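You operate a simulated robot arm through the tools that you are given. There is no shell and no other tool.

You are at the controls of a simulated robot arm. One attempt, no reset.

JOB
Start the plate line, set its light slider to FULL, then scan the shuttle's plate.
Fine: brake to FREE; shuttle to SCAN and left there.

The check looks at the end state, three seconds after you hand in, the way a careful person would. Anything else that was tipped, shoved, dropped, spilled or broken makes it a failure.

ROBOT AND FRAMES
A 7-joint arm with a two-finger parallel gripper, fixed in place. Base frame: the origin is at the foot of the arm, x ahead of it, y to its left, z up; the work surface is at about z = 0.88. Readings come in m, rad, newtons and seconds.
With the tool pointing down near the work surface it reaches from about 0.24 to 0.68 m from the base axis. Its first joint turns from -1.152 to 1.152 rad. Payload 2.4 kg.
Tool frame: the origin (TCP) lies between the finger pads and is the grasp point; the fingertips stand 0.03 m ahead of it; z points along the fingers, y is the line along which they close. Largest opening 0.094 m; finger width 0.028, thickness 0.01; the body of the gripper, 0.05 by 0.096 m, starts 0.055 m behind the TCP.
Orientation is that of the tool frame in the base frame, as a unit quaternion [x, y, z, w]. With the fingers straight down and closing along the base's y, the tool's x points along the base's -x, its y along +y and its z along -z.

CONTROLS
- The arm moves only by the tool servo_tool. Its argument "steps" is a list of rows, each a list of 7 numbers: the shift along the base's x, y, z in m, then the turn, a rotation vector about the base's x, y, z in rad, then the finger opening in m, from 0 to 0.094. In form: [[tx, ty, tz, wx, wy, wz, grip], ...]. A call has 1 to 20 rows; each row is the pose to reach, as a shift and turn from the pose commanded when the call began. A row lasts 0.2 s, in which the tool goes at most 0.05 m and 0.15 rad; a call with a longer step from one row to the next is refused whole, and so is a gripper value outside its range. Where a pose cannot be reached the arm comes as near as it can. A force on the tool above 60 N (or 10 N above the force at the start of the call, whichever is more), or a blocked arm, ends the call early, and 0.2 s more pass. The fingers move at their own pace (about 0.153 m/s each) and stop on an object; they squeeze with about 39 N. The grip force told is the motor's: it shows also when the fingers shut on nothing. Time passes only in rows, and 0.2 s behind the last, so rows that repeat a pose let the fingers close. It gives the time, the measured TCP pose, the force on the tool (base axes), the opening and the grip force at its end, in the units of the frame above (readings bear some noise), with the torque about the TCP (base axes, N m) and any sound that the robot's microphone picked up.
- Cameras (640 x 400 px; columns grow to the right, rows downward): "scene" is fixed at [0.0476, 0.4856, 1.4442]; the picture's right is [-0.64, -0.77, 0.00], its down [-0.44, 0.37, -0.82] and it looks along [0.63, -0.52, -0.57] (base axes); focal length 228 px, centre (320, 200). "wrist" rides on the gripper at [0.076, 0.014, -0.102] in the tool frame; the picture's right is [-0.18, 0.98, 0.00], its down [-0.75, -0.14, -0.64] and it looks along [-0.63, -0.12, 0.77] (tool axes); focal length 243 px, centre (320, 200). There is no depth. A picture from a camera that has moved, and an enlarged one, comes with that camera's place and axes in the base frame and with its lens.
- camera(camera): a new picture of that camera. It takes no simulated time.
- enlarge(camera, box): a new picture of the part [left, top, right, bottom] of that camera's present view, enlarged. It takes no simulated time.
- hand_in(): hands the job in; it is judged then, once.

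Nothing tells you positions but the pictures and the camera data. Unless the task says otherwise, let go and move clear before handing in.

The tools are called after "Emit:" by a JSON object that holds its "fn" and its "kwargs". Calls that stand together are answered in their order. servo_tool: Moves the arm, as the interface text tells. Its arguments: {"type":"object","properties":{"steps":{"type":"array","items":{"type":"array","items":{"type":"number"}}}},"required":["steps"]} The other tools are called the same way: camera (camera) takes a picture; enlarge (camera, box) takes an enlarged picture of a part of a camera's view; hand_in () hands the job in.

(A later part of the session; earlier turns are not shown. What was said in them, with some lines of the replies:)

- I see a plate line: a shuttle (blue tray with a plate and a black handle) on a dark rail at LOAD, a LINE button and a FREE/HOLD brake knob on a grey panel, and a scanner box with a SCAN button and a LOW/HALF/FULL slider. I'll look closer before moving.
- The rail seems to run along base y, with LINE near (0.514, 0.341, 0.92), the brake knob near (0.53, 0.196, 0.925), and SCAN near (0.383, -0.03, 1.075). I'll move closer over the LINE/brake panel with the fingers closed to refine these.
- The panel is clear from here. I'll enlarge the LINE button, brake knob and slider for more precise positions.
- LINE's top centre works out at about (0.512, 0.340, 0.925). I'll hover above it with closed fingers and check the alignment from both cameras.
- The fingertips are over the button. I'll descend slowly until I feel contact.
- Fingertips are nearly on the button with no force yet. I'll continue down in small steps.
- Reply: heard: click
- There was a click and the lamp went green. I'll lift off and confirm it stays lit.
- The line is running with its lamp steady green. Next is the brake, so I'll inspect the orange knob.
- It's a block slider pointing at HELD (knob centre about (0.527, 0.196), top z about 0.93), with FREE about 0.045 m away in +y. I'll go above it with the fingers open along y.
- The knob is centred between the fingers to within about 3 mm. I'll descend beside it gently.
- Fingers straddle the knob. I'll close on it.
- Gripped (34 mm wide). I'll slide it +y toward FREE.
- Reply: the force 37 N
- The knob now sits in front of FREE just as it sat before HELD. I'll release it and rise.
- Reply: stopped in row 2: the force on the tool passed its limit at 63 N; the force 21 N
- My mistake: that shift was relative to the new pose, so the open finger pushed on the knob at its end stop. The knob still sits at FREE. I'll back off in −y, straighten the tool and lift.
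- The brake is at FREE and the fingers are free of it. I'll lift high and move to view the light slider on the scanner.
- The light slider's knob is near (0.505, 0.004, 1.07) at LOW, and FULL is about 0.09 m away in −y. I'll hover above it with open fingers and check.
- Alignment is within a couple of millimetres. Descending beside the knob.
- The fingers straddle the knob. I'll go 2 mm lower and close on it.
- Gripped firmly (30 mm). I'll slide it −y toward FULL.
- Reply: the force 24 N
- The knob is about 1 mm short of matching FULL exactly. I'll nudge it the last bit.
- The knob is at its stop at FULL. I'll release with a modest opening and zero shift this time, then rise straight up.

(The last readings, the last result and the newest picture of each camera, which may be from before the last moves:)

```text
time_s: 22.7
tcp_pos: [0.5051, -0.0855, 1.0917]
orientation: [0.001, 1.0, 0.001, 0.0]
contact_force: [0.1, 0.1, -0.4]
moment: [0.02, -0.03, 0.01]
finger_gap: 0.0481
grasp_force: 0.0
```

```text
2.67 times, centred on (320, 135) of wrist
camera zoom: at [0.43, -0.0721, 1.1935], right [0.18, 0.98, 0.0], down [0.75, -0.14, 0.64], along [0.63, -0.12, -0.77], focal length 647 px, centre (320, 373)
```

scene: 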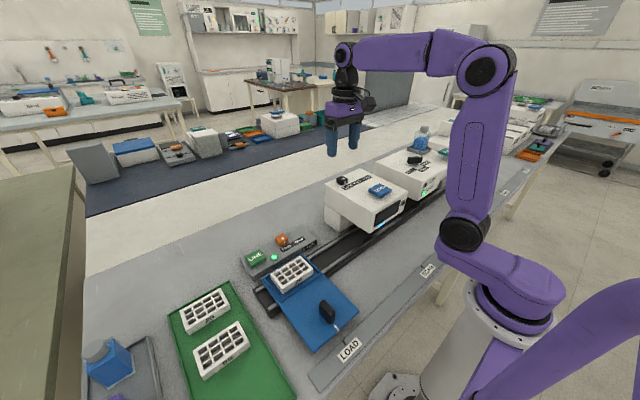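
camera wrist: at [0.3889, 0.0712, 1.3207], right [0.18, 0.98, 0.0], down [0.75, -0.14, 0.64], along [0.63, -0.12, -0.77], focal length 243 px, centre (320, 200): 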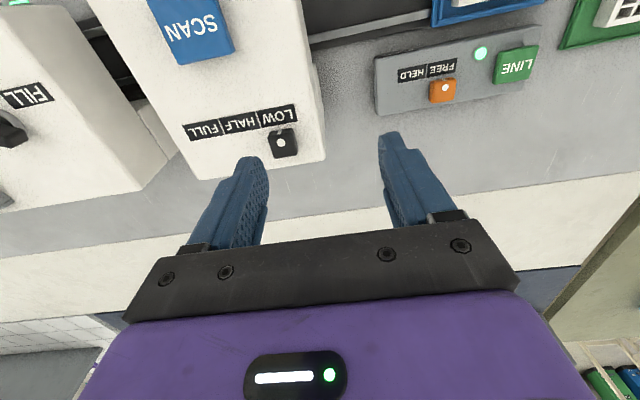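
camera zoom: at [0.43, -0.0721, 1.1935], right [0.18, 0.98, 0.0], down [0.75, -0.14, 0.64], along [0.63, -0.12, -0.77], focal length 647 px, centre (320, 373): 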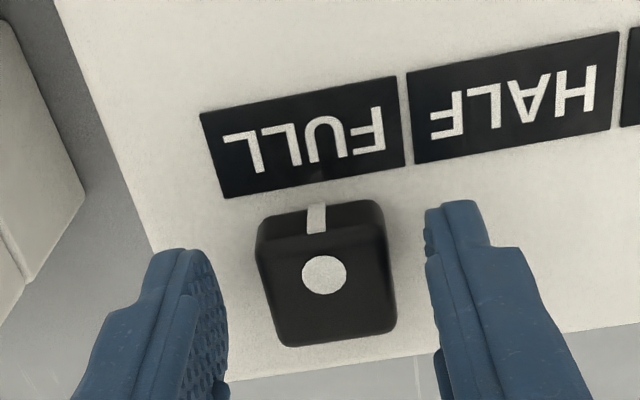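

The slider reads FULL and is released. I'll rise and travel high over to the shuttle's handle.

Emit:
{"fn": "servo_tool", "kwargs": {"steps": [[0, 0, 0.03, 0, 0, 0, 0.048], [0, 0, 0.07, 0, 0, 0, 0.048], [0, 0, 0.11, 0, 0, 0, 0.048], [0, 0, 0.15, 0, 0, 0, 0.06], [-0.02, 0.03, 0.16, 0, 0, 0, 0.07], [-0.041, 0.063, 0.16, 0, 0, 0, 0.07], [-0.062, 0.096, 0.16, 0, 0, 0, 0.07], [-0.083, 0.129, 0.16, 0, 0, 0, 0.07], [-0.104, 0.162, 0.155, 0, 0, 0, 0.07], [-0.125, 0.195, 0.15, 0, 0, 0, 0.07], [-0.146, 0.228, 0.14, 0, 0, 0, 0.07], [-0.167, 0.261, 0.13, 0, 0, 0, 0.07], [-0.188, 0.294, 0.12, 0, 0, 0, 0.07], [-0.209, 0.327, 0.11, 0, 0, 0, 0.07], [-0.235, 0.365, 0.1, 0, 0, 0, 0.07], [-0.235, 0.365, 0.1, 0, 0, 0, 0.07]]}}

Emit:
{"fn": "camera", "kwargs": {"camera": "wrist"}}

Emit:
{"fn": "camera", "kwargs": {"camera": "scene"}}

Emit:
{"fn": "enlarge", "kwargs": {"camera": "scene", "box": [315, 150, 435, 230]}}

```text
time_s: 26.1
tcp_pos: [0.2728, 0.281, 1.188]
orientation: [0.0, 1.0, 0.001, -0.001]
contact_force: [-0.7, 0.3, 0.3]
moment: [0.0, 0.01, 0.01]
finger_gap: 0.0699
grasp_force: 0.0
```

```text
taken
camera wrist: at [0.1967, 0.2943, 1.2901], right [0.19, 0.98, 0.0], down [0.75, -0.14, 0.64], along [0.63, -0.12, -0.77], focal length 243 px, centre (320, 200)
```

wrist: 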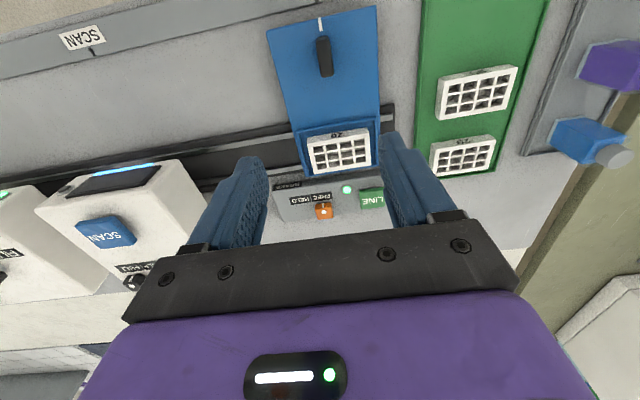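

```text
taken
```

scene: 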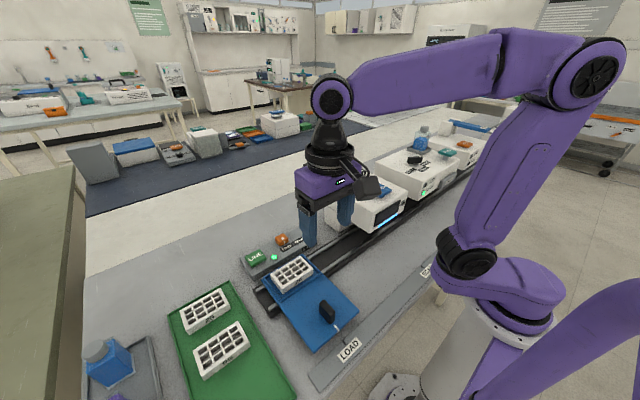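

```text
5.00 times, centred on (375, 190) of scene
camera zoom: at [0.0476, 0.4856, 1.4442], right [-0.64, -0.77, 0.0], down [-0.44, 0.37, -0.82], along [0.63, -0.52, -0.57], focal length 1142 px, centre (45, 250)
```

zoom: 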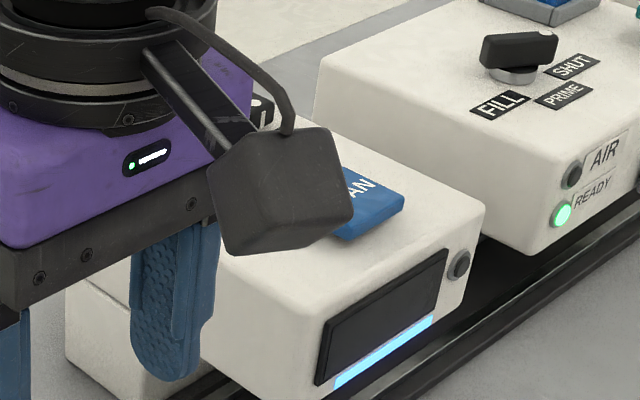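

I see the shuttle's handle near the top of the wrist view, and the scanner's light bar is now full. I'll enlarge the handle and the SCAN mark.

Emit:
{"fn": "enlarge", "kwargs": {"camera": "wrist", "box": [260, 0, 420, 100]}}

Emit:
{"fn": "enlarge", "kwargs": {"camera": "scene", "box": [260, 250, 380, 370]}}

Emit:
{"fn": "enlarge", "kwargs": {"camera": "wrist", "box": [0, 0, 260, 180]}}

```text
4.00 times, centred on (340, 50) of wrist
camera zoom: at [0.1967, 0.2943, 1.2901], right [0.19, 0.98, 0.0], down [0.75, -0.14, 0.64], along [0.63, -0.12, -0.77], focal length 970 px, centre (240, 800)
```

zoom: 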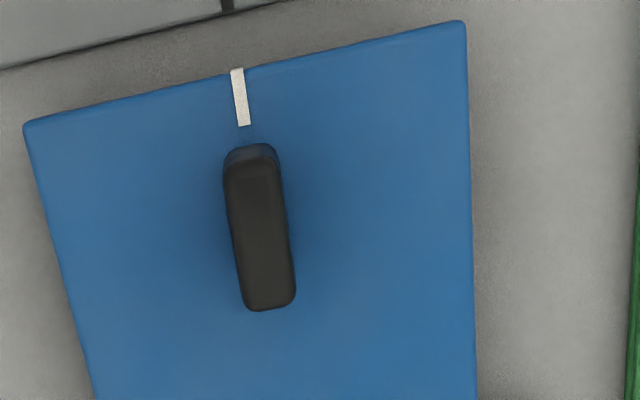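

```text
3.33 times, centred on (320, 310) of scene
camera zoom: at [0.0476, 0.4856, 1.4442], right [-0.64, -0.77, 0.0], down [-0.44, 0.37, -0.82], along [0.63, -0.52, -0.57], focal length 761 px, centre (320, -167)
```

zoom: 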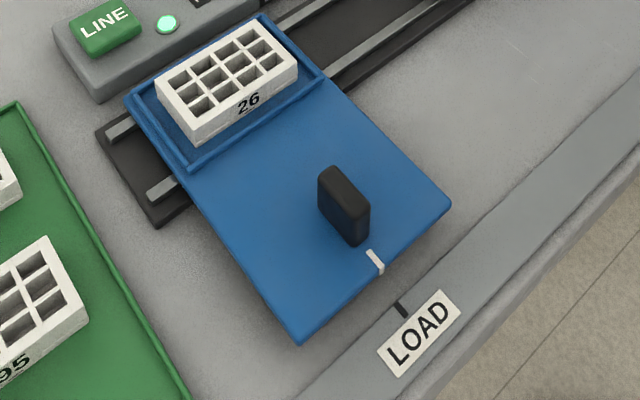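

```text
2.22 times, centred on (130, 90) of wrist
camera zoom: at [0.1967, 0.2943, 1.2901], right [0.19, 0.98, 0.0], down [0.75, -0.14, 0.64], along [0.63, -0.12, -0.77], focal length 539 px, centre (742, 444)
```

zoom: 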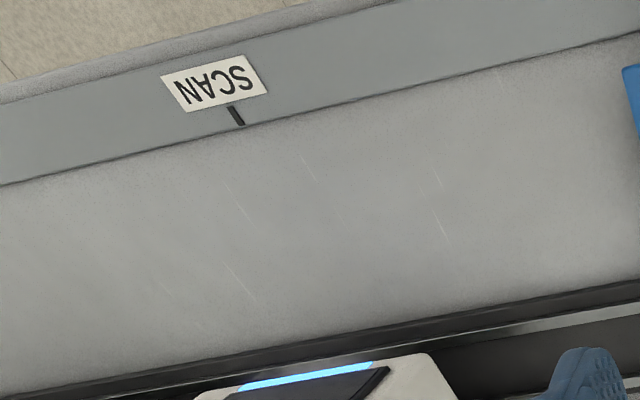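

The handle is an upright slab, long in x and thin in y, near (0.259, 0.288) with its top at about 0.937. SCAN is about 0.33 m away in −y. I'll hover above the handle with open fingers.

Emit:
{"fn": "servo_tool", "kwargs": {"steps": [[-0.006, 0.003, -0.04, 0, 0, 0, 0.07], [-0.012, 0.007, -0.08, 0, 0, 0, 0.07], [-0.0137, 0.0077, -0.12, 0, 0, 0, 0.07], [-0.0137, 0.0077, -0.155, 0, 0, 0, 0.07], [-0.0137, 0.0077, -0.18, 0, 0, 0, 0.07], [-0.0137, 0.0077, -0.18, 0, 0, 0, 0.07]]}}

Emit:
{"fn": "enlarge", "kwargs": {"camera": "wrist", "box": [200, 0, 440, 180]}}

Emit:
{"fn": "enlarge", "kwargs": {"camera": "scene", "box": [260, 230, 380, 350]}}

```text
time_s: 27.5
tcp_pos: [0.2558, 0.2889, 1.0108]
orientation: [0.0, 1.0, 0.0, -0.001]
contact_force: [0.5, -0.9, -0.6]
moment: [0.01, 0.02, 0.02]
finger_gap: 0.0699
grasp_force: 0.1
```

```text
2.22 times, centred on (320, 90) of wrist
camera zoom: at [0.1803, 0.3028, 1.1127], right [0.18, 0.98, 0.0], down [0.75, -0.14, 0.64], along [0.63, -0.12, -0.77], focal length 539 px, centre (320, 444)
```

zoom: 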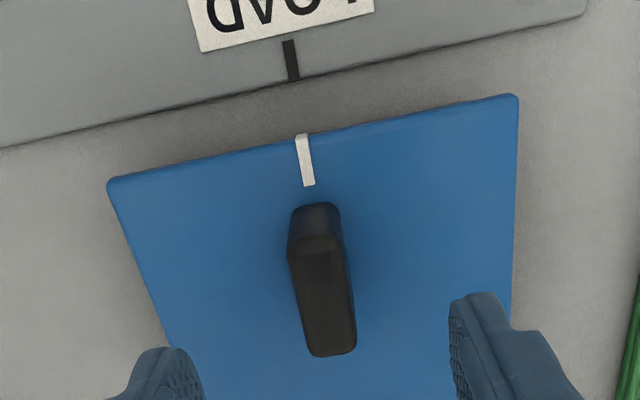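

```text
3.33 times, centred on (320, 290) of scene
camera zoom: at [0.0476, 0.4856, 1.4442], right [-0.64, -0.77, 0.0], down [-0.44, 0.37, -0.82], along [0.63, -0.52, -0.57], focal length 761 px, centre (320, -100)
```

zoom: 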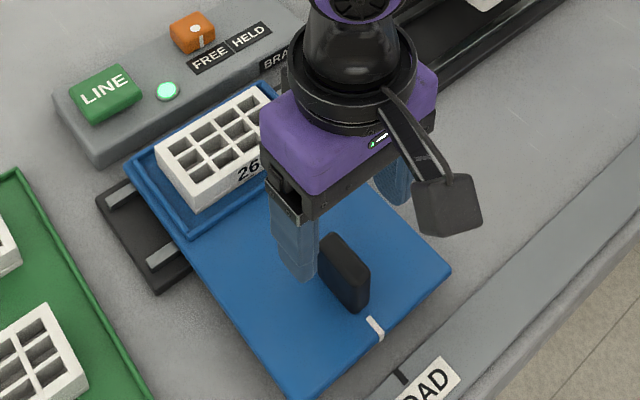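

The handle (x 0.24–0.28, y ≈ 0.289) is centred between the fingers. Descending slowly to grip height.

Emit:
{"fn": "servo_tool", "kwargs": {"steps": [[0.002, 0.0005, -0.025, 0, 0, 0, 0.07], [0.003, 0.0005, -0.045, 0, 0, 0, 0.07], [0.003, 0.0005, -0.058, 0, 0, 0, 0.07], [0.003, 0.0005, -0.064, 0, 0, 0, 0.07]]}}

Emit:
{"fn": "enlarge", "kwargs": {"camera": "wrist", "box": [200, 50, 440, 200]}}

Emit:
{"fn": "enlarge", "kwargs": {"camera": "scene", "box": [260, 240, 380, 360]}}

```text
time_s: 28.5
tcp_pos: [0.2605, 0.2873, 0.9466]
orientation: [0.0, 1.0, 0.0, -0.002]
contact_force: [0.9, 0.3, 0.2]
moment: [-0.02, 0.0, -0.02]
finger_gap: 0.0701
grasp_force: 0.1
```

```text
2.67 times, centred on (320, 125) of wrist
camera zoom: at [0.184, 0.3018, 1.0489], right [0.18, 0.98, 0.0], down [0.75, -0.14, 0.64], along [0.63, -0.12, -0.77], focal length 647 px, centre (320, 400)
```

zoom: 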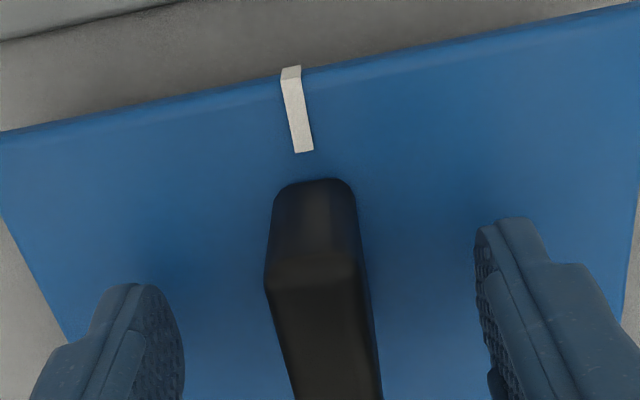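

```text
3.33 times, centred on (320, 300) of scene
camera zoom: at [0.0476, 0.4856, 1.4442], right [-0.64, -0.77, 0.0], down [-0.44, 0.37, -0.82], along [0.63, -0.52, -0.57], focal length 761 px, centre (320, -133)
```

zoom: 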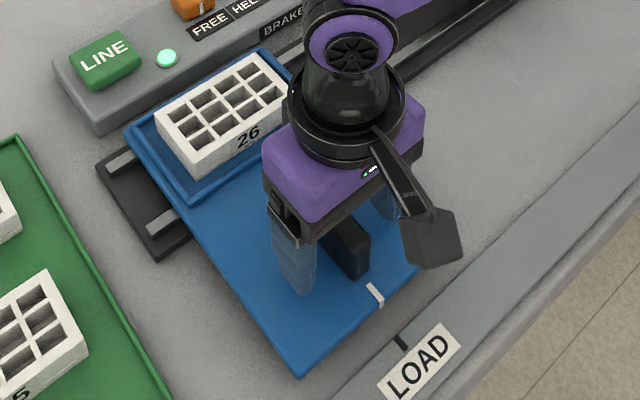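

In position with the handle between the fingers. Closing.

Emit:
{"fn": "servo_tool", "kwargs": {"steps": [[0, 0, 0, 0, 0, 0, 0.05], [0, 0, 0, 0, 0, 0, 0.025], [0, 0, 0, 0, 0, 0, 0.008], [0, 0, 0, 0, 0, 0, 0.008], [0, 0, 0, 0, 0, 0, 0.008]]}}

Emit:
{"fn": "enlarge", "kwargs": {"camera": "wrist", "box": [200, 50, 440, 200]}}

```text
time_s: 29.7
tcp_pos: [0.2593, 0.2882, 0.9467]
orientation: [-0.001, 1.0, 0.0, 0.0]
contact_force: [-1.6, 3.9, -3.6]
moment: [0.04, -0.75, 0.08]
finger_gap: 0.0225
grasp_force: 44.9
```

```text
2.67 times, centred on (320, 125) of wrist
camera zoom: at [0.184, 0.3021, 1.049], right [0.18, 0.98, 0.0], down [0.75, -0.14, 0.64], along [0.63, -0.12, -0.77], focal length 647 px, centre (320, 400)
```

zoom: 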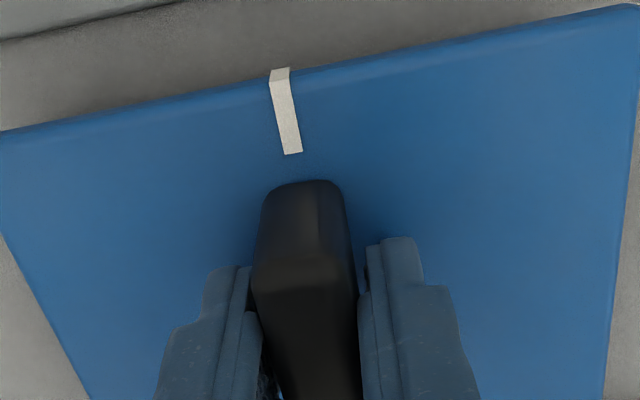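

Gripped the handle (22 mm). I'll slide the shuttle slowly in −y so the plate isn't jostled.

Emit:
{"fn": "servo_tool", "kwargs": {"steps": [[0, -0.003, 0, 0, 0, 0, 0.008], [0, -0.009, 0, 0, 0, 0, 0.008], [0, -0.018, 0, 0, 0, 0, 0.008], [0, -0.029, 0, 0, 0, 0, 0.008], [0, -0.04, 0, 0, 0, 0, 0.008], [0, -0.051, 0, 0, 0, 0, 0.008], [0, -0.062, 0, 0, 0, 0, 0.008], [0, -0.073, 0, 0, 0, 0, 0.008], [0, -0.084, 0, 0, 0, 0, 0.008], [0, -0.095, 0, 0, 0, 0, 0.008], [0, -0.106, 0, 0, 0, 0, 0.008], [0, -0.115, 0, 0, 0, 0, 0.008], [0, -0.12, 0, 0, 0, 0, 0.008]]}}

Emit:
{"fn": "camera", "kwargs": {"camera": "scene"}}

Emit:
{"fn": "camera", "kwargs": {"camera": "wrist"}}

```text
time_s: 32.5
tcp_pos: [0.2605, 0.1668, 0.9465]
orientation: [0.001, 1.0, 0.002, 0.001]
contact_force: [17.3, 0.8, 3.0]
moment: [0.0, -1.25, 0.1]
finger_gap: 0.0221
grasp_force: 44.7
```

```text
taken
```

scene: 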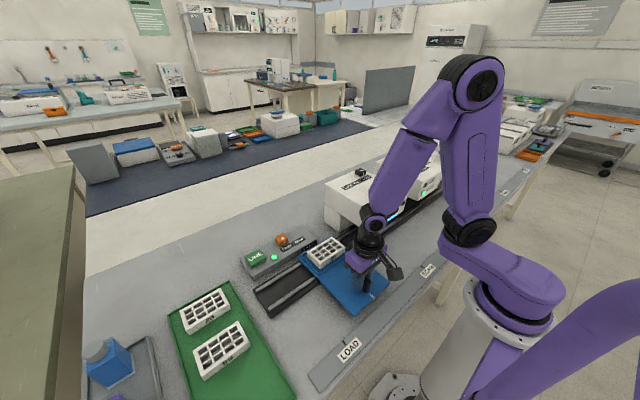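

```text
taken
camera wrist: at [0.1838, 0.1811, 1.0487], right [0.19, 0.98, 0.0], down [0.75, -0.14, 0.64], along [0.63, -0.12, -0.77], focal length 243 px, centre (320, 200)
```

wrist: 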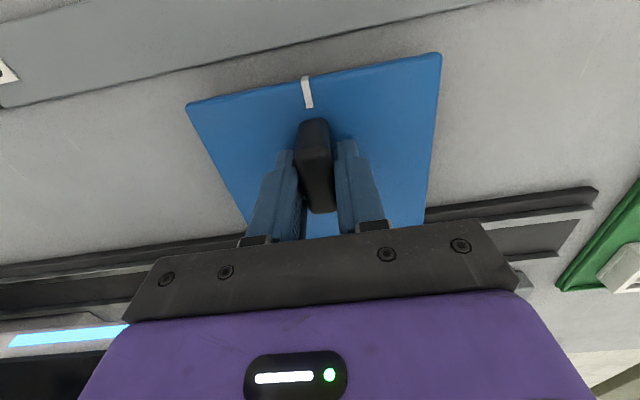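

The shuttle is sliding smoothly with its plate in place. I'll continue, easing the small sideways load in x.

Emit:
{"fn": "servo_tool", "kwargs": {"steps": [[0.001, -0.003, 0, 0, 0, 0, 0.008], [0.002, -0.009, 0, 0, 0, 0, 0.008], [0.002, -0.018, 0, 0, 0, 0, 0.008], [0.002, -0.029, 0, 0, 0, 0, 0.008], [0.002, -0.04, 0, 0, 0, 0, 0.008], [0.002, -0.051, 0, 0, 0, 0, 0.008], [0.002, -0.062, 0, 0, 0, 0, 0.008], [0.002, -0.073, 0, 0, 0, 0, 0.008], [0.002, -0.082, 0, 0, 0, 0, 0.008], [0.002, -0.09, 0, 0, 0, 0, 0.008], [0.002, -0.095, 0, 0, 0, 0, 0.008]]}}

Emit:
{"fn": "camera", "kwargs": {"camera": "scene"}}

Emit:
{"fn": "camera", "kwargs": {"camera": "wrist"}}

```text
time_s: 34.9
tcp_pos: [0.2617, 0.0732, 0.9477]
orientation: [0.0, 1.0, 0.002, 0.0]
contact_force: [-12.7, 1.0, 39.4]
moment: [0.0, 0.03, 0.02]
finger_gap: 0.0228
grasp_force: 44.9
```

```text
taken
```

scene: 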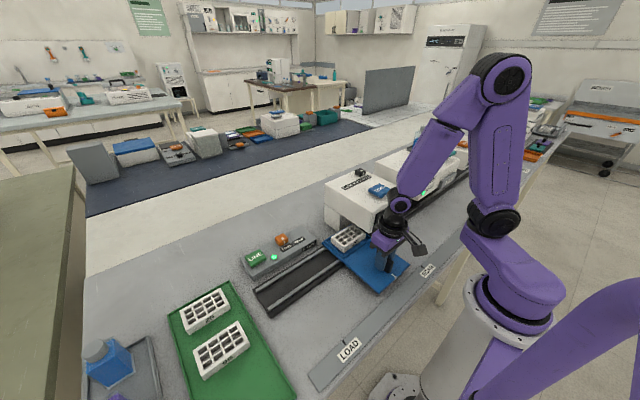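

```text
taken
camera wrist: at [0.1856, 0.0864, 1.0495], right [0.18, 0.98, 0.0], down [0.75, -0.14, 0.64], along [0.63, -0.12, -0.77], focal length 243 px, centre (320, 200)
```

wrist: 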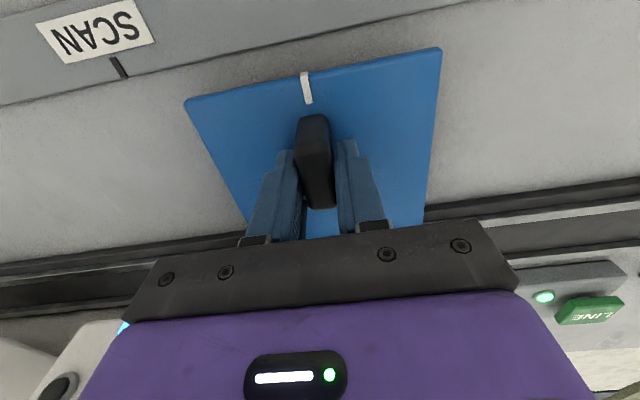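

About 0.112 m remains; the SCAN mark is at y ≈ −0.040. I'll relieve the vertical load slightly and continue.

Emit:
{"fn": "servo_tool", "kwargs": {"steps": [[-0.0005, 0, 0.001, 0, 0, 0, 0.008], [-0.001, -0.004, 0.0015, 0, 0, 0, 0.008], [-0.001, -0.012, 0.0015, 0, 0, 0, 0.008], [-0.001, -0.022, 0.0015, 0, 0, 0, 0.008], [-0.001, -0.032, 0.0015, 0, 0, 0, 0.008], [-0.001, -0.042, 0.0015, 0, 0, 0, 0.008], [-0.001, -0.052, 0.0015, 0, 0, 0, 0.008], [-0.001, -0.062, 0.0015, 0, 0, 0, 0.008], [-0.001, -0.072, 0.0015, 0, 0, 0, 0.008], [-0.001, -0.082, 0.0015, 0, 0, 0, 0.008], [-0.001, -0.09, 0.0015, 0, 0, 0, 0.008], [-0.001, -0.096, 0.0015, 0, 0, 0, 0.008], [-0.001, -0.1, 0.0015, 0, 0, 0, 0.008]]}}

Emit:
{"fn": "camera", "kwargs": {"camera": "scene"}}

Emit:
{"fn": "camera", "kwargs": {"camera": "wrist"}}

```text
time_s: 37.7
tcp_pos: [0.2617, -0.0277, 0.9499]
orientation: [0.001, 1.0, 0.0, 0.0]
contact_force: [6.3, -1.3, -19.3]
moment: [0.03, -1.17, 0.17]
finger_gap: 0.0224
grasp_force: 44.4
```

```text
taken
```

scene: 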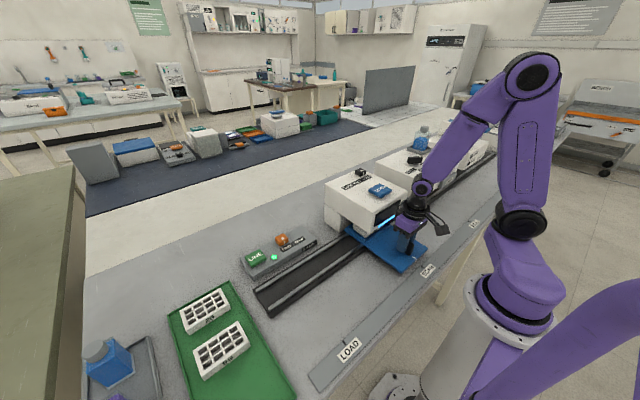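

```text
taken
camera wrist: at [0.1856, -0.0139, 1.0513], right [0.18, 0.98, 0.0], down [0.76, -0.14, 0.64], along [0.63, -0.12, -0.77], focal length 243 px, centre (320, 200)
```

wrist: 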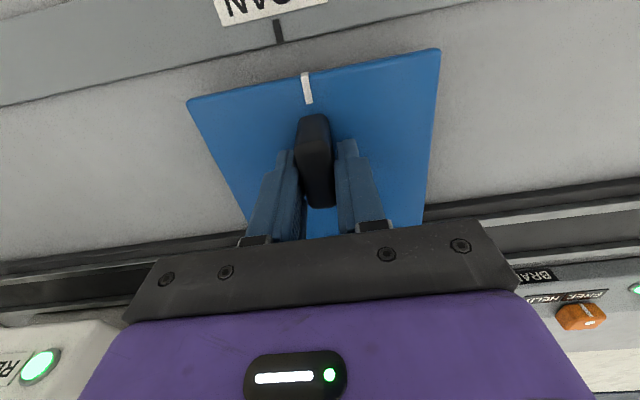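

About 12 mm remains to align the shuttle's white mark with the SCAN mark. Moving in small steps.

Emit:
{"fn": "servo_tool", "kwargs": {"steps": [[0, -0.003, -0.0005, 0, 0, 0, 0.008], [0, -0.006, -0.0005, 0, 0, 0, 0.008], [0, -0.009, -0.0005, 0, 0, 0, 0.008], [0, -0.0115, -0.0005, 0, 0, 0, 0.008], [0, -0.012, -0.0005, 0, 0, 0, 0.008]]}}

Emit:
{"fn": "enlarge", "kwargs": {"camera": "wrist", "box": [200, 0, 400, 125]}}

Emit:
{"fn": "enlarge", "kwargs": {"camera": "scene", "box": [330, 180, 450, 290]}}

```text
time_s: 38.9
tcp_pos: [0.2618, -0.0397, 0.9501]
orientation: [0.001, 1.0, 0.001, -0.001]
contact_force: [-3.7, 0.7, 33.0]
moment: [0.05, -0.18, -0.06]
finger_gap: 0.0222
grasp_force: 45.1
```

```text
3.20 times, centred on (300, 62) of wrist
camera zoom: at [0.1854, -0.0257, 1.0512], right [0.18, 0.98, 0.0], down [0.75, -0.14, 0.64], along [0.63, -0.12, -0.77], focal length 776 px, centre (384, 640)
```

zoom: 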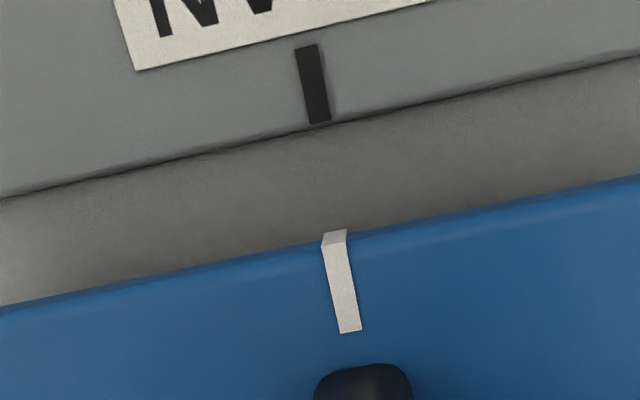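

```text
3.64 times, centred on (390, 235) of scene
camera zoom: at [0.0472, 0.4856, 1.4442], right [-0.64, -0.77, 0.0], down [-0.44, 0.37, -0.82], along [0.63, -0.52, -0.57], focal length 830 px, centre (66, 73)
```

zoom: 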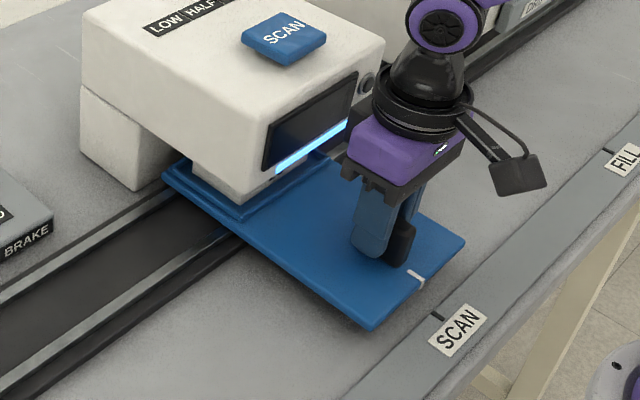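

The white shuttle mark and the SCAN mark line up to within a millimetre (both y ≈ −0.040). I'll relieve the vertical load and release the handle without shifting.

Emit:
{"fn": "servo_tool", "kwargs": {"steps": [[0, 0, 0.0008, 0, 0, 0, 0.008], [0, 0, 0.0008, 0, 0, 0, 0.024], [0, 0, 0.0008, 0, 0, 0, 0.034], [0, 0, 0.0008, 0, 0, 0, 0.05], [0, 0, 0.0008, 0, 0, 0, 0.06]]}}

Emit:
{"fn": "enlarge", "kwargs": {"camera": "wrist", "box": [200, 0, 440, 150]}}

```text
time_s: 40.1
tcp_pos: [0.2616, -0.0395, 0.9489]
orientation: [-0.001, 1.0, 0.001, -0.001]
contact_force: [1.3, 0.4, 0.3]
moment: [0.01, -0.05, -0.04]
finger_gap: 0.0601
grasp_force: 0.0
```

```text
2.67 times, centred on (320, 75) of wrist
camera zoom: at [0.1856, -0.0256, 1.0509], right [0.18, 0.98, 0.0], down [0.75, -0.14, 0.64], along [0.63, -0.12, -0.77], focal length 647 px, centre (320, 533)
```

zoom: 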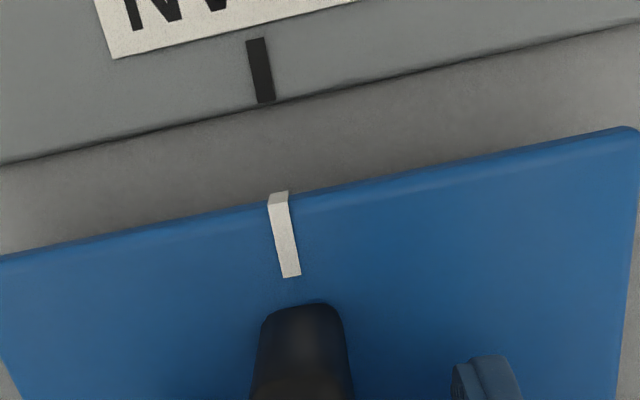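

The shuttle is still aligned and the fingers are open clear of the handle. I'll rise straight up, well above the scanner, then look at the SCAN button.

Emit:
{"fn": "servo_tool", "kwargs": {"steps": [[0, 0, 0.015, 0, 0, 0, 0.06], [0, 0, 0.04, 0, 0, 0, 0.06], [0, 0, 0.075, 0, 0, 0, 0.06], [0, 0, 0.11, 0, 0, 0, 0.06], [0, 0, 0.145, 0, 0, 0, 0.06], [0, 0, 0.18, 0, 0, 0, 0.06], [0, 0, 0.215, 0, 0, 0, 0.04], [0, 0, 0.24, 0, 0, 0, 0], [0, 0, 0.24, 0, 0, 0, 0]]}}

Emit:
{"fn": "camera", "kwargs": {"camera": "wrist"}}

Emit:
{"fn": "enlarge", "kwargs": {"camera": "scene", "box": [310, 150, 460, 290]}}

```text
time_s: 42.1
tcp_pos: [0.2583, -0.0381, 1.1902]
orientation: [0.0, 1.0, 0.001, -0.001]
contact_force: [-0.5, 0.8, -0.4]
moment: [0.0, 0.0, 0.02]
finger_gap: 0.0003
grasp_force: 32.6
```

```text
taken
camera wrist: at [0.1834, -0.0245, 1.2922], right [0.18, 0.98, 0.0], down [0.75, -0.14, 0.64], along [0.63, -0.12, -0.77], focal length 243 px, centre (320, 200)
```

wrist: 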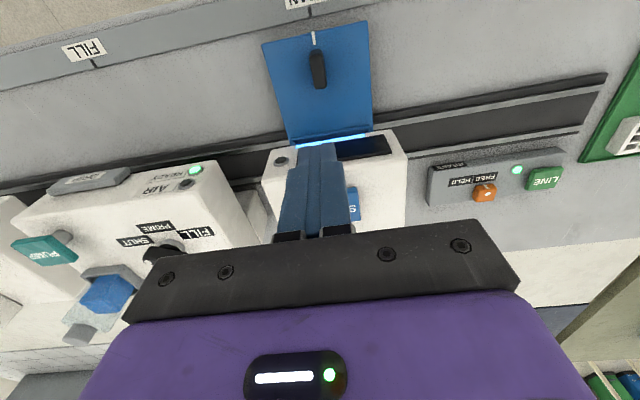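

```text
2.86 times, centred on (385, 220) of scene
camera zoom: at [0.0476, 0.4856, 1.4442], right [-0.64, -0.77, 0.0], down [-0.44, 0.37, -0.82], along [0.63, -0.52, -0.57], focal length 652 px, centre (134, 143)
```

zoom: 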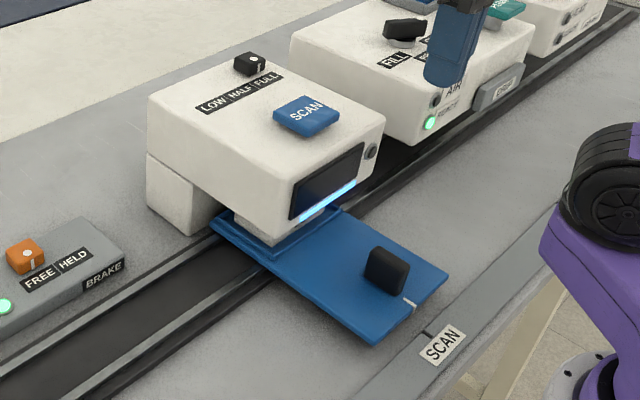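

The shuttle rests at SCAN and the plate is under the scanner. Next I'll hover over the SCAN button (about (0.381, −0.029, 1.075)) with closed fingers.

Emit:
{"fn": "servo_tool", "kwargs": {"steps": [[0.03, 0.002, 0, 0, 0, 0, 0], [0.06, 0.004, 0, 0, 0, 0, 0], [0.09, 0.006, 0, 0, 0, 0, 0], [0.115, 0.008, 0, 0, 0, 0, 0], [0.1225, 0.0085, 0, 0, 0, 0, 0], [0.1225, 0.0085, 0, 0, 0, 0, 0]]}}

Emit:
{"fn": "enlarge", "kwargs": {"camera": "wrist", "box": [220, 50, 420, 175]}}

Emit:
{"fn": "enlarge", "kwargs": {"camera": "scene", "box": [320, 130, 440, 220]}}

```text
time_s: 43.5
tcp_pos: [0.3835, -0.0301, 1.1888]
orientation: [0.0, 1.0, 0.0, -0.001]
contact_force: [-0.1, -0.8, 0.3]
moment: [0.02, 0.03, -0.04]
finger_gap: 0.0
grasp_force: 32.9
```

```text
3.20 times, centred on (320, 112) of wrist
camera zoom: at [0.3068, -0.0167, 1.292], right [0.18, 0.98, 0.0], down [0.75, -0.14, 0.64], along [0.63, -0.12, -0.77], focal length 776 px, centre (320, 480)
```

zoom: 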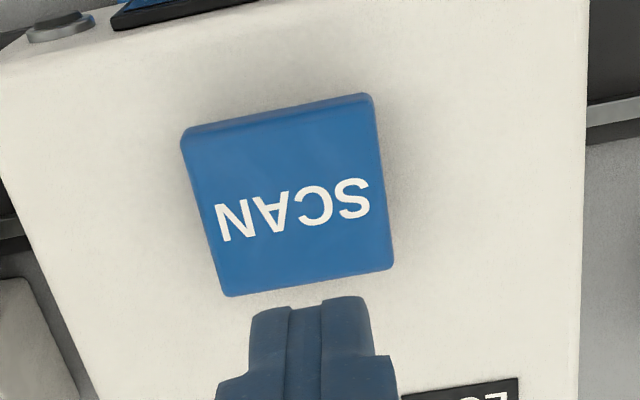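

```text
4.44 times, centred on (380, 175) of scene
camera zoom: at [0.0476, 0.4856, 1.4442], right [-0.64, -0.77, 0.0], down [-0.44, 0.37, -0.82], along [0.63, -0.52, -0.57], focal length 1015 px, centre (53, 311)
```

zoom: 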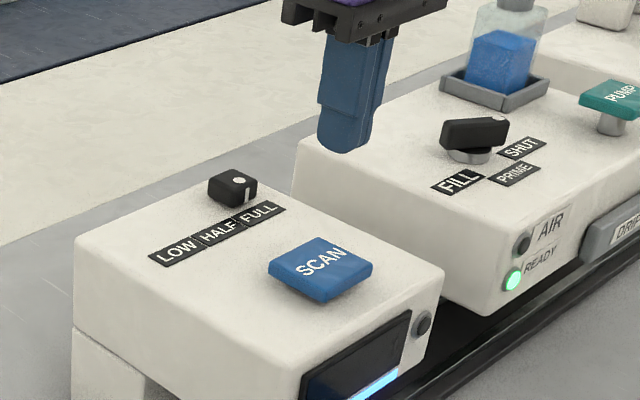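

The close view puts the SCAN button centre at about (0.385, −0.0385, 1.07). I'll shift a little and come down to just above it.

Emit:
{"fn": "servo_tool", "kwargs": {"steps": [[0.002, -0.008, -0.01, 0, 0, 0, 0], [0.002, -0.008, -0.04, 0, 0, 0, 0], [0.002, -0.008, -0.065, 0, 0, 0, 0], [0.002, -0.008, -0.077, 0, 0, 0, 0], [0.002, -0.008, -0.077, 0, 0, 0, 0]]}}

Emit:
{"fn": "enlarge", "kwargs": {"camera": "wrist", "box": [220, 50, 420, 175]}}

Emit:
{"fn": "enlarge", "kwargs": {"camera": "scene", "box": [320, 130, 440, 220]}}

```text
time_s: 44.7
tcp_pos: [0.3837, -0.0383, 1.1126]
orientation: [0.0, 1.0, 0.001, -0.001]
contact_force: [0.5, 0.5, -0.3]
moment: [-0.01, 0.0, -0.02]
finger_gap: 0.0
grasp_force: 32.9
```

```text
3.20 times, centred on (320, 112) of wrist
camera zoom: at [0.3081, -0.024, 1.2141], right [0.18, 0.98, 0.0], down [0.75, -0.14, 0.64], along [0.63, -0.12, -0.77], focal length 776 px, centre (320, 480)
```

zoom: 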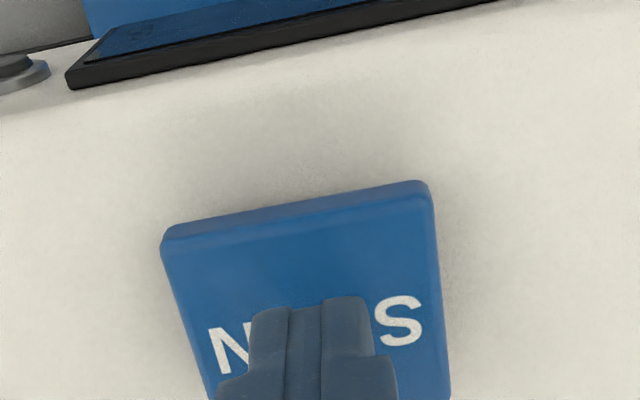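

```text
4.44 times, centred on (380, 175) of scene
camera zoom: at [0.0476, 0.4856, 1.4442], right [-0.64, -0.77, 0.0], down [-0.44, 0.37, -0.82], along [0.63, -0.52, -0.57], focal length 1015 px, centre (53, 311)
```

zoom: 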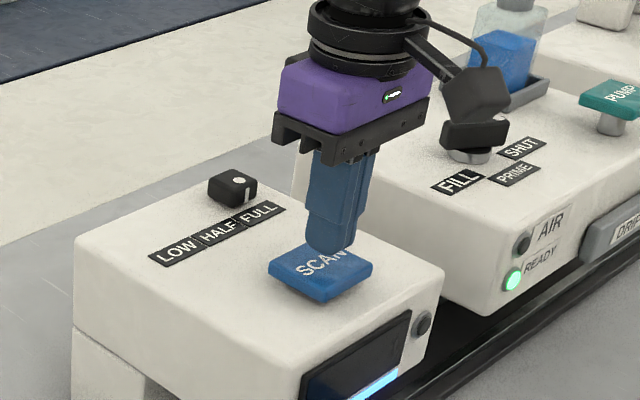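

The fingertips are centred over SCAN and just above it. I'll press down in small steps.

Emit:
{"fn": "servo_tool", "kwargs": {"steps": [[0, 0, -0.004, 0, 0, 0, 0], [0, 0, -0.007, 0, 0, 0, 0], [0, 0, -0.01, 0, 0, 0, 0], [0, 0, -0.012, 0, 0, 0, 0]]}}

Emit:
{"fn": "enlarge", "kwargs": {"camera": "scene", "box": [320, 140, 440, 230]}}

```text
time_s: 45.7
tcp_pos: [0.383, -0.0384, 1.0999]
orientation: [0.0, 1.0, 0.001, -0.001]
contact_force: [0.4, -0.2, -0.7]
moment: [-0.02, -0.01, -0.02]
finger_gap: 0.0001
grasp_force: 33.0
```

```text
4.44 times, centred on (380, 185) of scene
camera zoom: at [0.0476, 0.4856, 1.4442], right [-0.64, -0.77, 0.0], down [-0.44, 0.37, -0.82], along [0.63, -0.52, -0.57], focal length 1015 px, centre (53, 267)
```

zoom: 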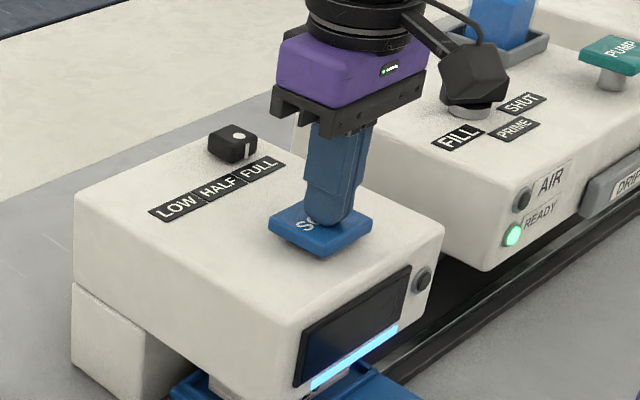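

No contact yet; continuing down.

Emit:
{"fn": "servo_tool", "kwargs": {"steps": [[0, 0, -0.002, 0, 0, 0, 0], [0, 0, -0.004, 0, 0, 0, 0], [0, 0, -0.006, 0, 0, 0, 0]]}}

Emit:
{"fn": "enlarge", "kwargs": {"camera": "scene", "box": [320, 140, 440, 230]}}

```text
time_s: 46.5
tcp_pos: [0.3837, -0.0404, 1.094]
orientation: [0.001, 1.0, 0.001, 0.0]
contact_force: [-1.0, 2.4, 4.2]
moment: [0.08, -0.02, 0.01]
finger_gap: 0.0002
grasp_force: 33.2
heard: click
```

```text
4.44 times, centred on (380, 185) of scene
camera zoom: at [0.0475, 0.4856, 1.4442], right [-0.64, -0.77, 0.0], down [-0.44, 0.37, -0.82], along [0.63, -0.52, -0.57], focal length 1015 px, centre (53, 267)
```

zoom: 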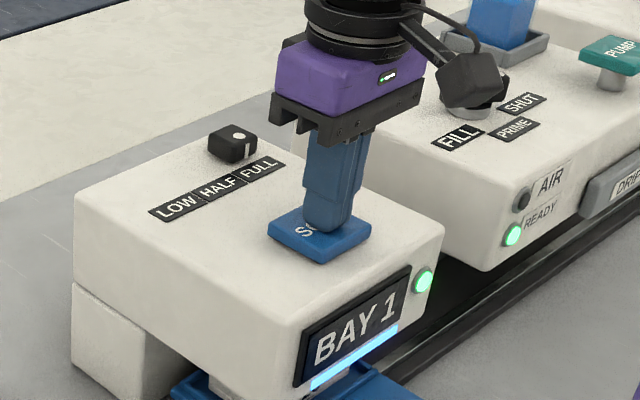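

It clicked: the screen shows "BAY 1" and the scanner lamp is green. I'll lift straight off and move clear, then verify everything.

Emit:
{"fn": "servo_tool", "kwargs": {"steps": [[0, 0, 0.015, 0, 0, 0, 0], [0, 0, 0.045, 0, 0, 0, 0], [0, 0, 0.08, 0, 0, 0, 0], [0, 0, 0.115, 0, 0, 0, 0], [0, 0.02, 0.145, 0, 0, 0, 0], [0, 0.06, 0.16, 0, 0, 0, 0], [0, 0.1, 0.17, 0, 0, 0, 0], [0, 0.14, 0.175, 0, 0, 0, 0], [0, 0.18, 0.175, 0, 0, 0, 0.03], [0, 0.22, 0.175, 0, 0, 0, 0.06], [0, 0.22, 0.175, 0, 0, 0, 0.06]]}}

Emit:
{"fn": "camera", "kwargs": {"camera": "scene"}}

Emit:
{"fn": "enlarge", "kwargs": {"camera": "scene", "box": [310, 150, 460, 290]}}

Emit:
{"fn": "enlarge", "kwargs": {"camera": "scene", "box": [230, 200, 350, 290]}}

Emit:
{"fn": "camera", "kwargs": {"camera": "wrist"}}

```text
time_s: 48.9
tcp_pos: [0.3862, 0.1817, 1.2685]
orientation: [0.001, 1.0, 0.001, -0.001]
contact_force: [0.1, -0.3, 0.4]
moment: [0.0, 0.0, -0.01]
finger_gap: 0.06
grasp_force: 0.0
```

```text
taken
```

scene: 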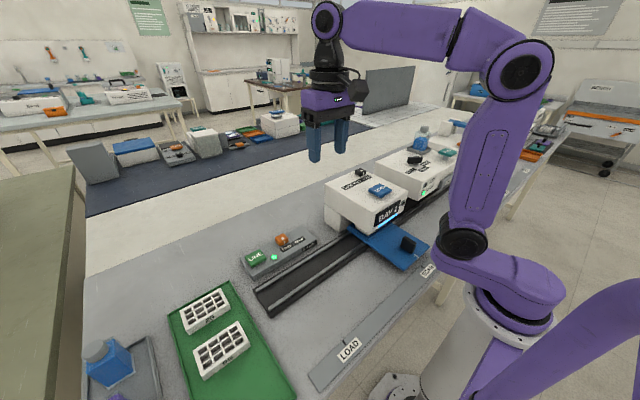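

```text
2.86 times, centred on (385, 220) of scene
camera zoom: at [0.0476, 0.4856, 1.4442], right [-0.64, -0.77, 0.0], down [-0.44, 0.37, -0.82], along [0.63, -0.52, -0.57], focal length 652 px, centre (134, 143)
```

zoom: 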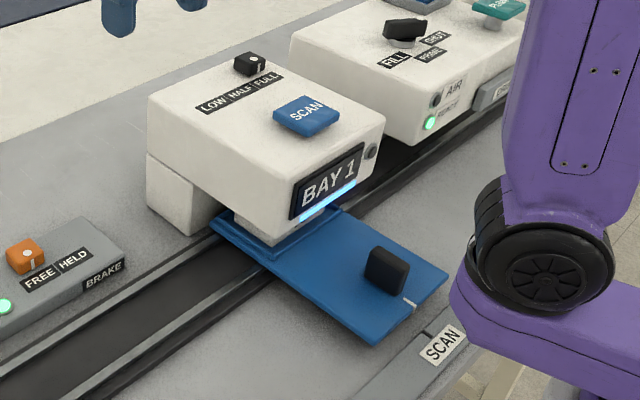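

```text
4.44 times, centred on (290, 245) of scene
camera zoom: at [0.0476, 0.4856, 1.4442], right [-0.64, -0.77, 0.0], down [-0.44, 0.37, -0.82], along [0.63, -0.52, -0.57], focal length 1015 px, centre (453, 0)
```

zoom: 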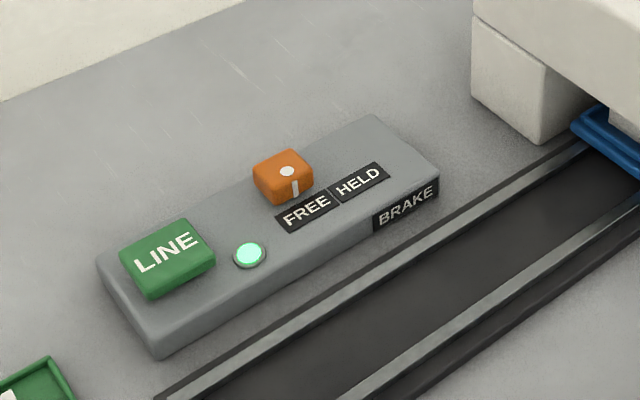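

```text
taken
camera wrist: at [0.3097, 0.1969, 1.3705], right [0.19, 0.98, 0.0], down [0.75, -0.14, 0.64], along [0.63, -0.12, -0.77], focal length 243 px, centre (320, 200)
```

wrist: 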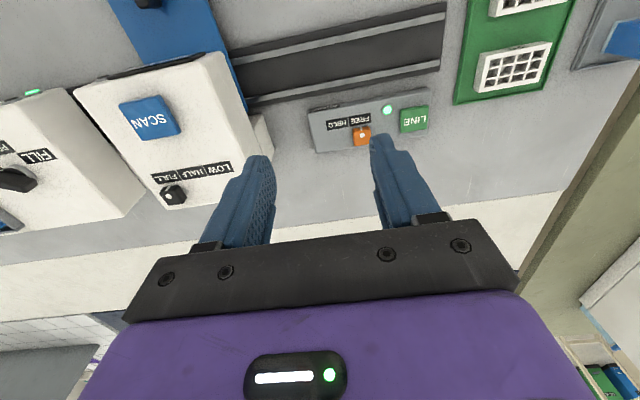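

Everything looks in order, and the lamp beside the screen went dark again after the press. I'll take one last close look at the scanner and slider before handing in.

Emit:
{"fn": "enlarge", "kwargs": {"camera": "scene", "box": [325, 160, 425, 240]}}

Emit:
{"fn": "enlarge", "kwargs": {"camera": "wrist", "box": [70, 60, 250, 220]}}

```text
5.00 times, centred on (375, 200) of scene
camera zoom: at [0.0476, 0.4856, 1.4442], right [-0.64, -0.77, 0.0], down [-0.44, 0.37, -0.82], along [0.63, -0.52, -0.57], focal length 1142 px, centre (45, 200)
```

zoom: 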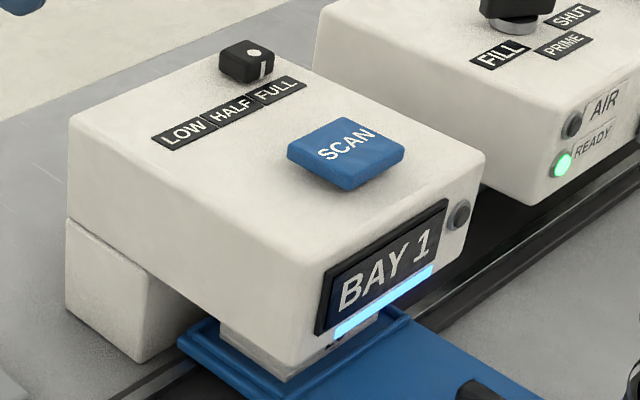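

```text
2.50 times, centred on (160, 140) of wrist
camera zoom: at [0.3097, 0.1969, 1.3705], right [0.19, 0.98, 0.0], down [0.75, -0.14, 0.64], along [0.63, -0.12, -0.77], focal length 606 px, centre (720, 350)
```

zoom: 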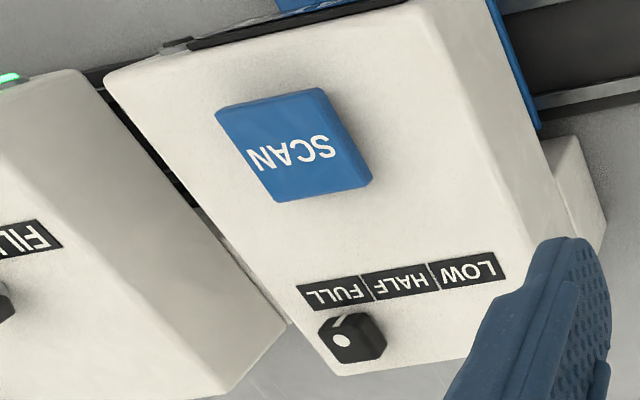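

The line lamp is green, the brake is at FREE, the slider is at FULL with a full light bar, the shuttle is at SCAN and the screen reads BAY 1. The gripper is clear and nothing else looks disturbed, so I'm handing in.

Emit:
{"fn": "hand_in", "kwargs": {}}

```text
The job is handed in.
```

The job is done and handed in; I don't have the check's verdict. At my last look before handing in:

- **Line:** it is started, and its lamp stayed green.
- **Brake:** it is at FREE.
- **Light slider:** it is at its end stop at FULL, and the scanner's light bar is full.
- **Shuttle:** it was left at SCAN, with its mark within about a millimetre of the SCAN mark.
- **Scan:** one press of the SCAN button clicked, and the screen now reads "BAY 1". The scanner's lamp was green during the press and dark after I lifted off. I took the reading on the screen as the sign that the scan worked.

I made one wrong move: when letting go of the brake knob I shifted the open fingers by mistake and pushed the knob against its stop. The arm stopped itself at 63 N. I backed off; the knob was still at FREE and I saw no damage.

The gripper is open and clear, and I saw nothing else tipped or moved.
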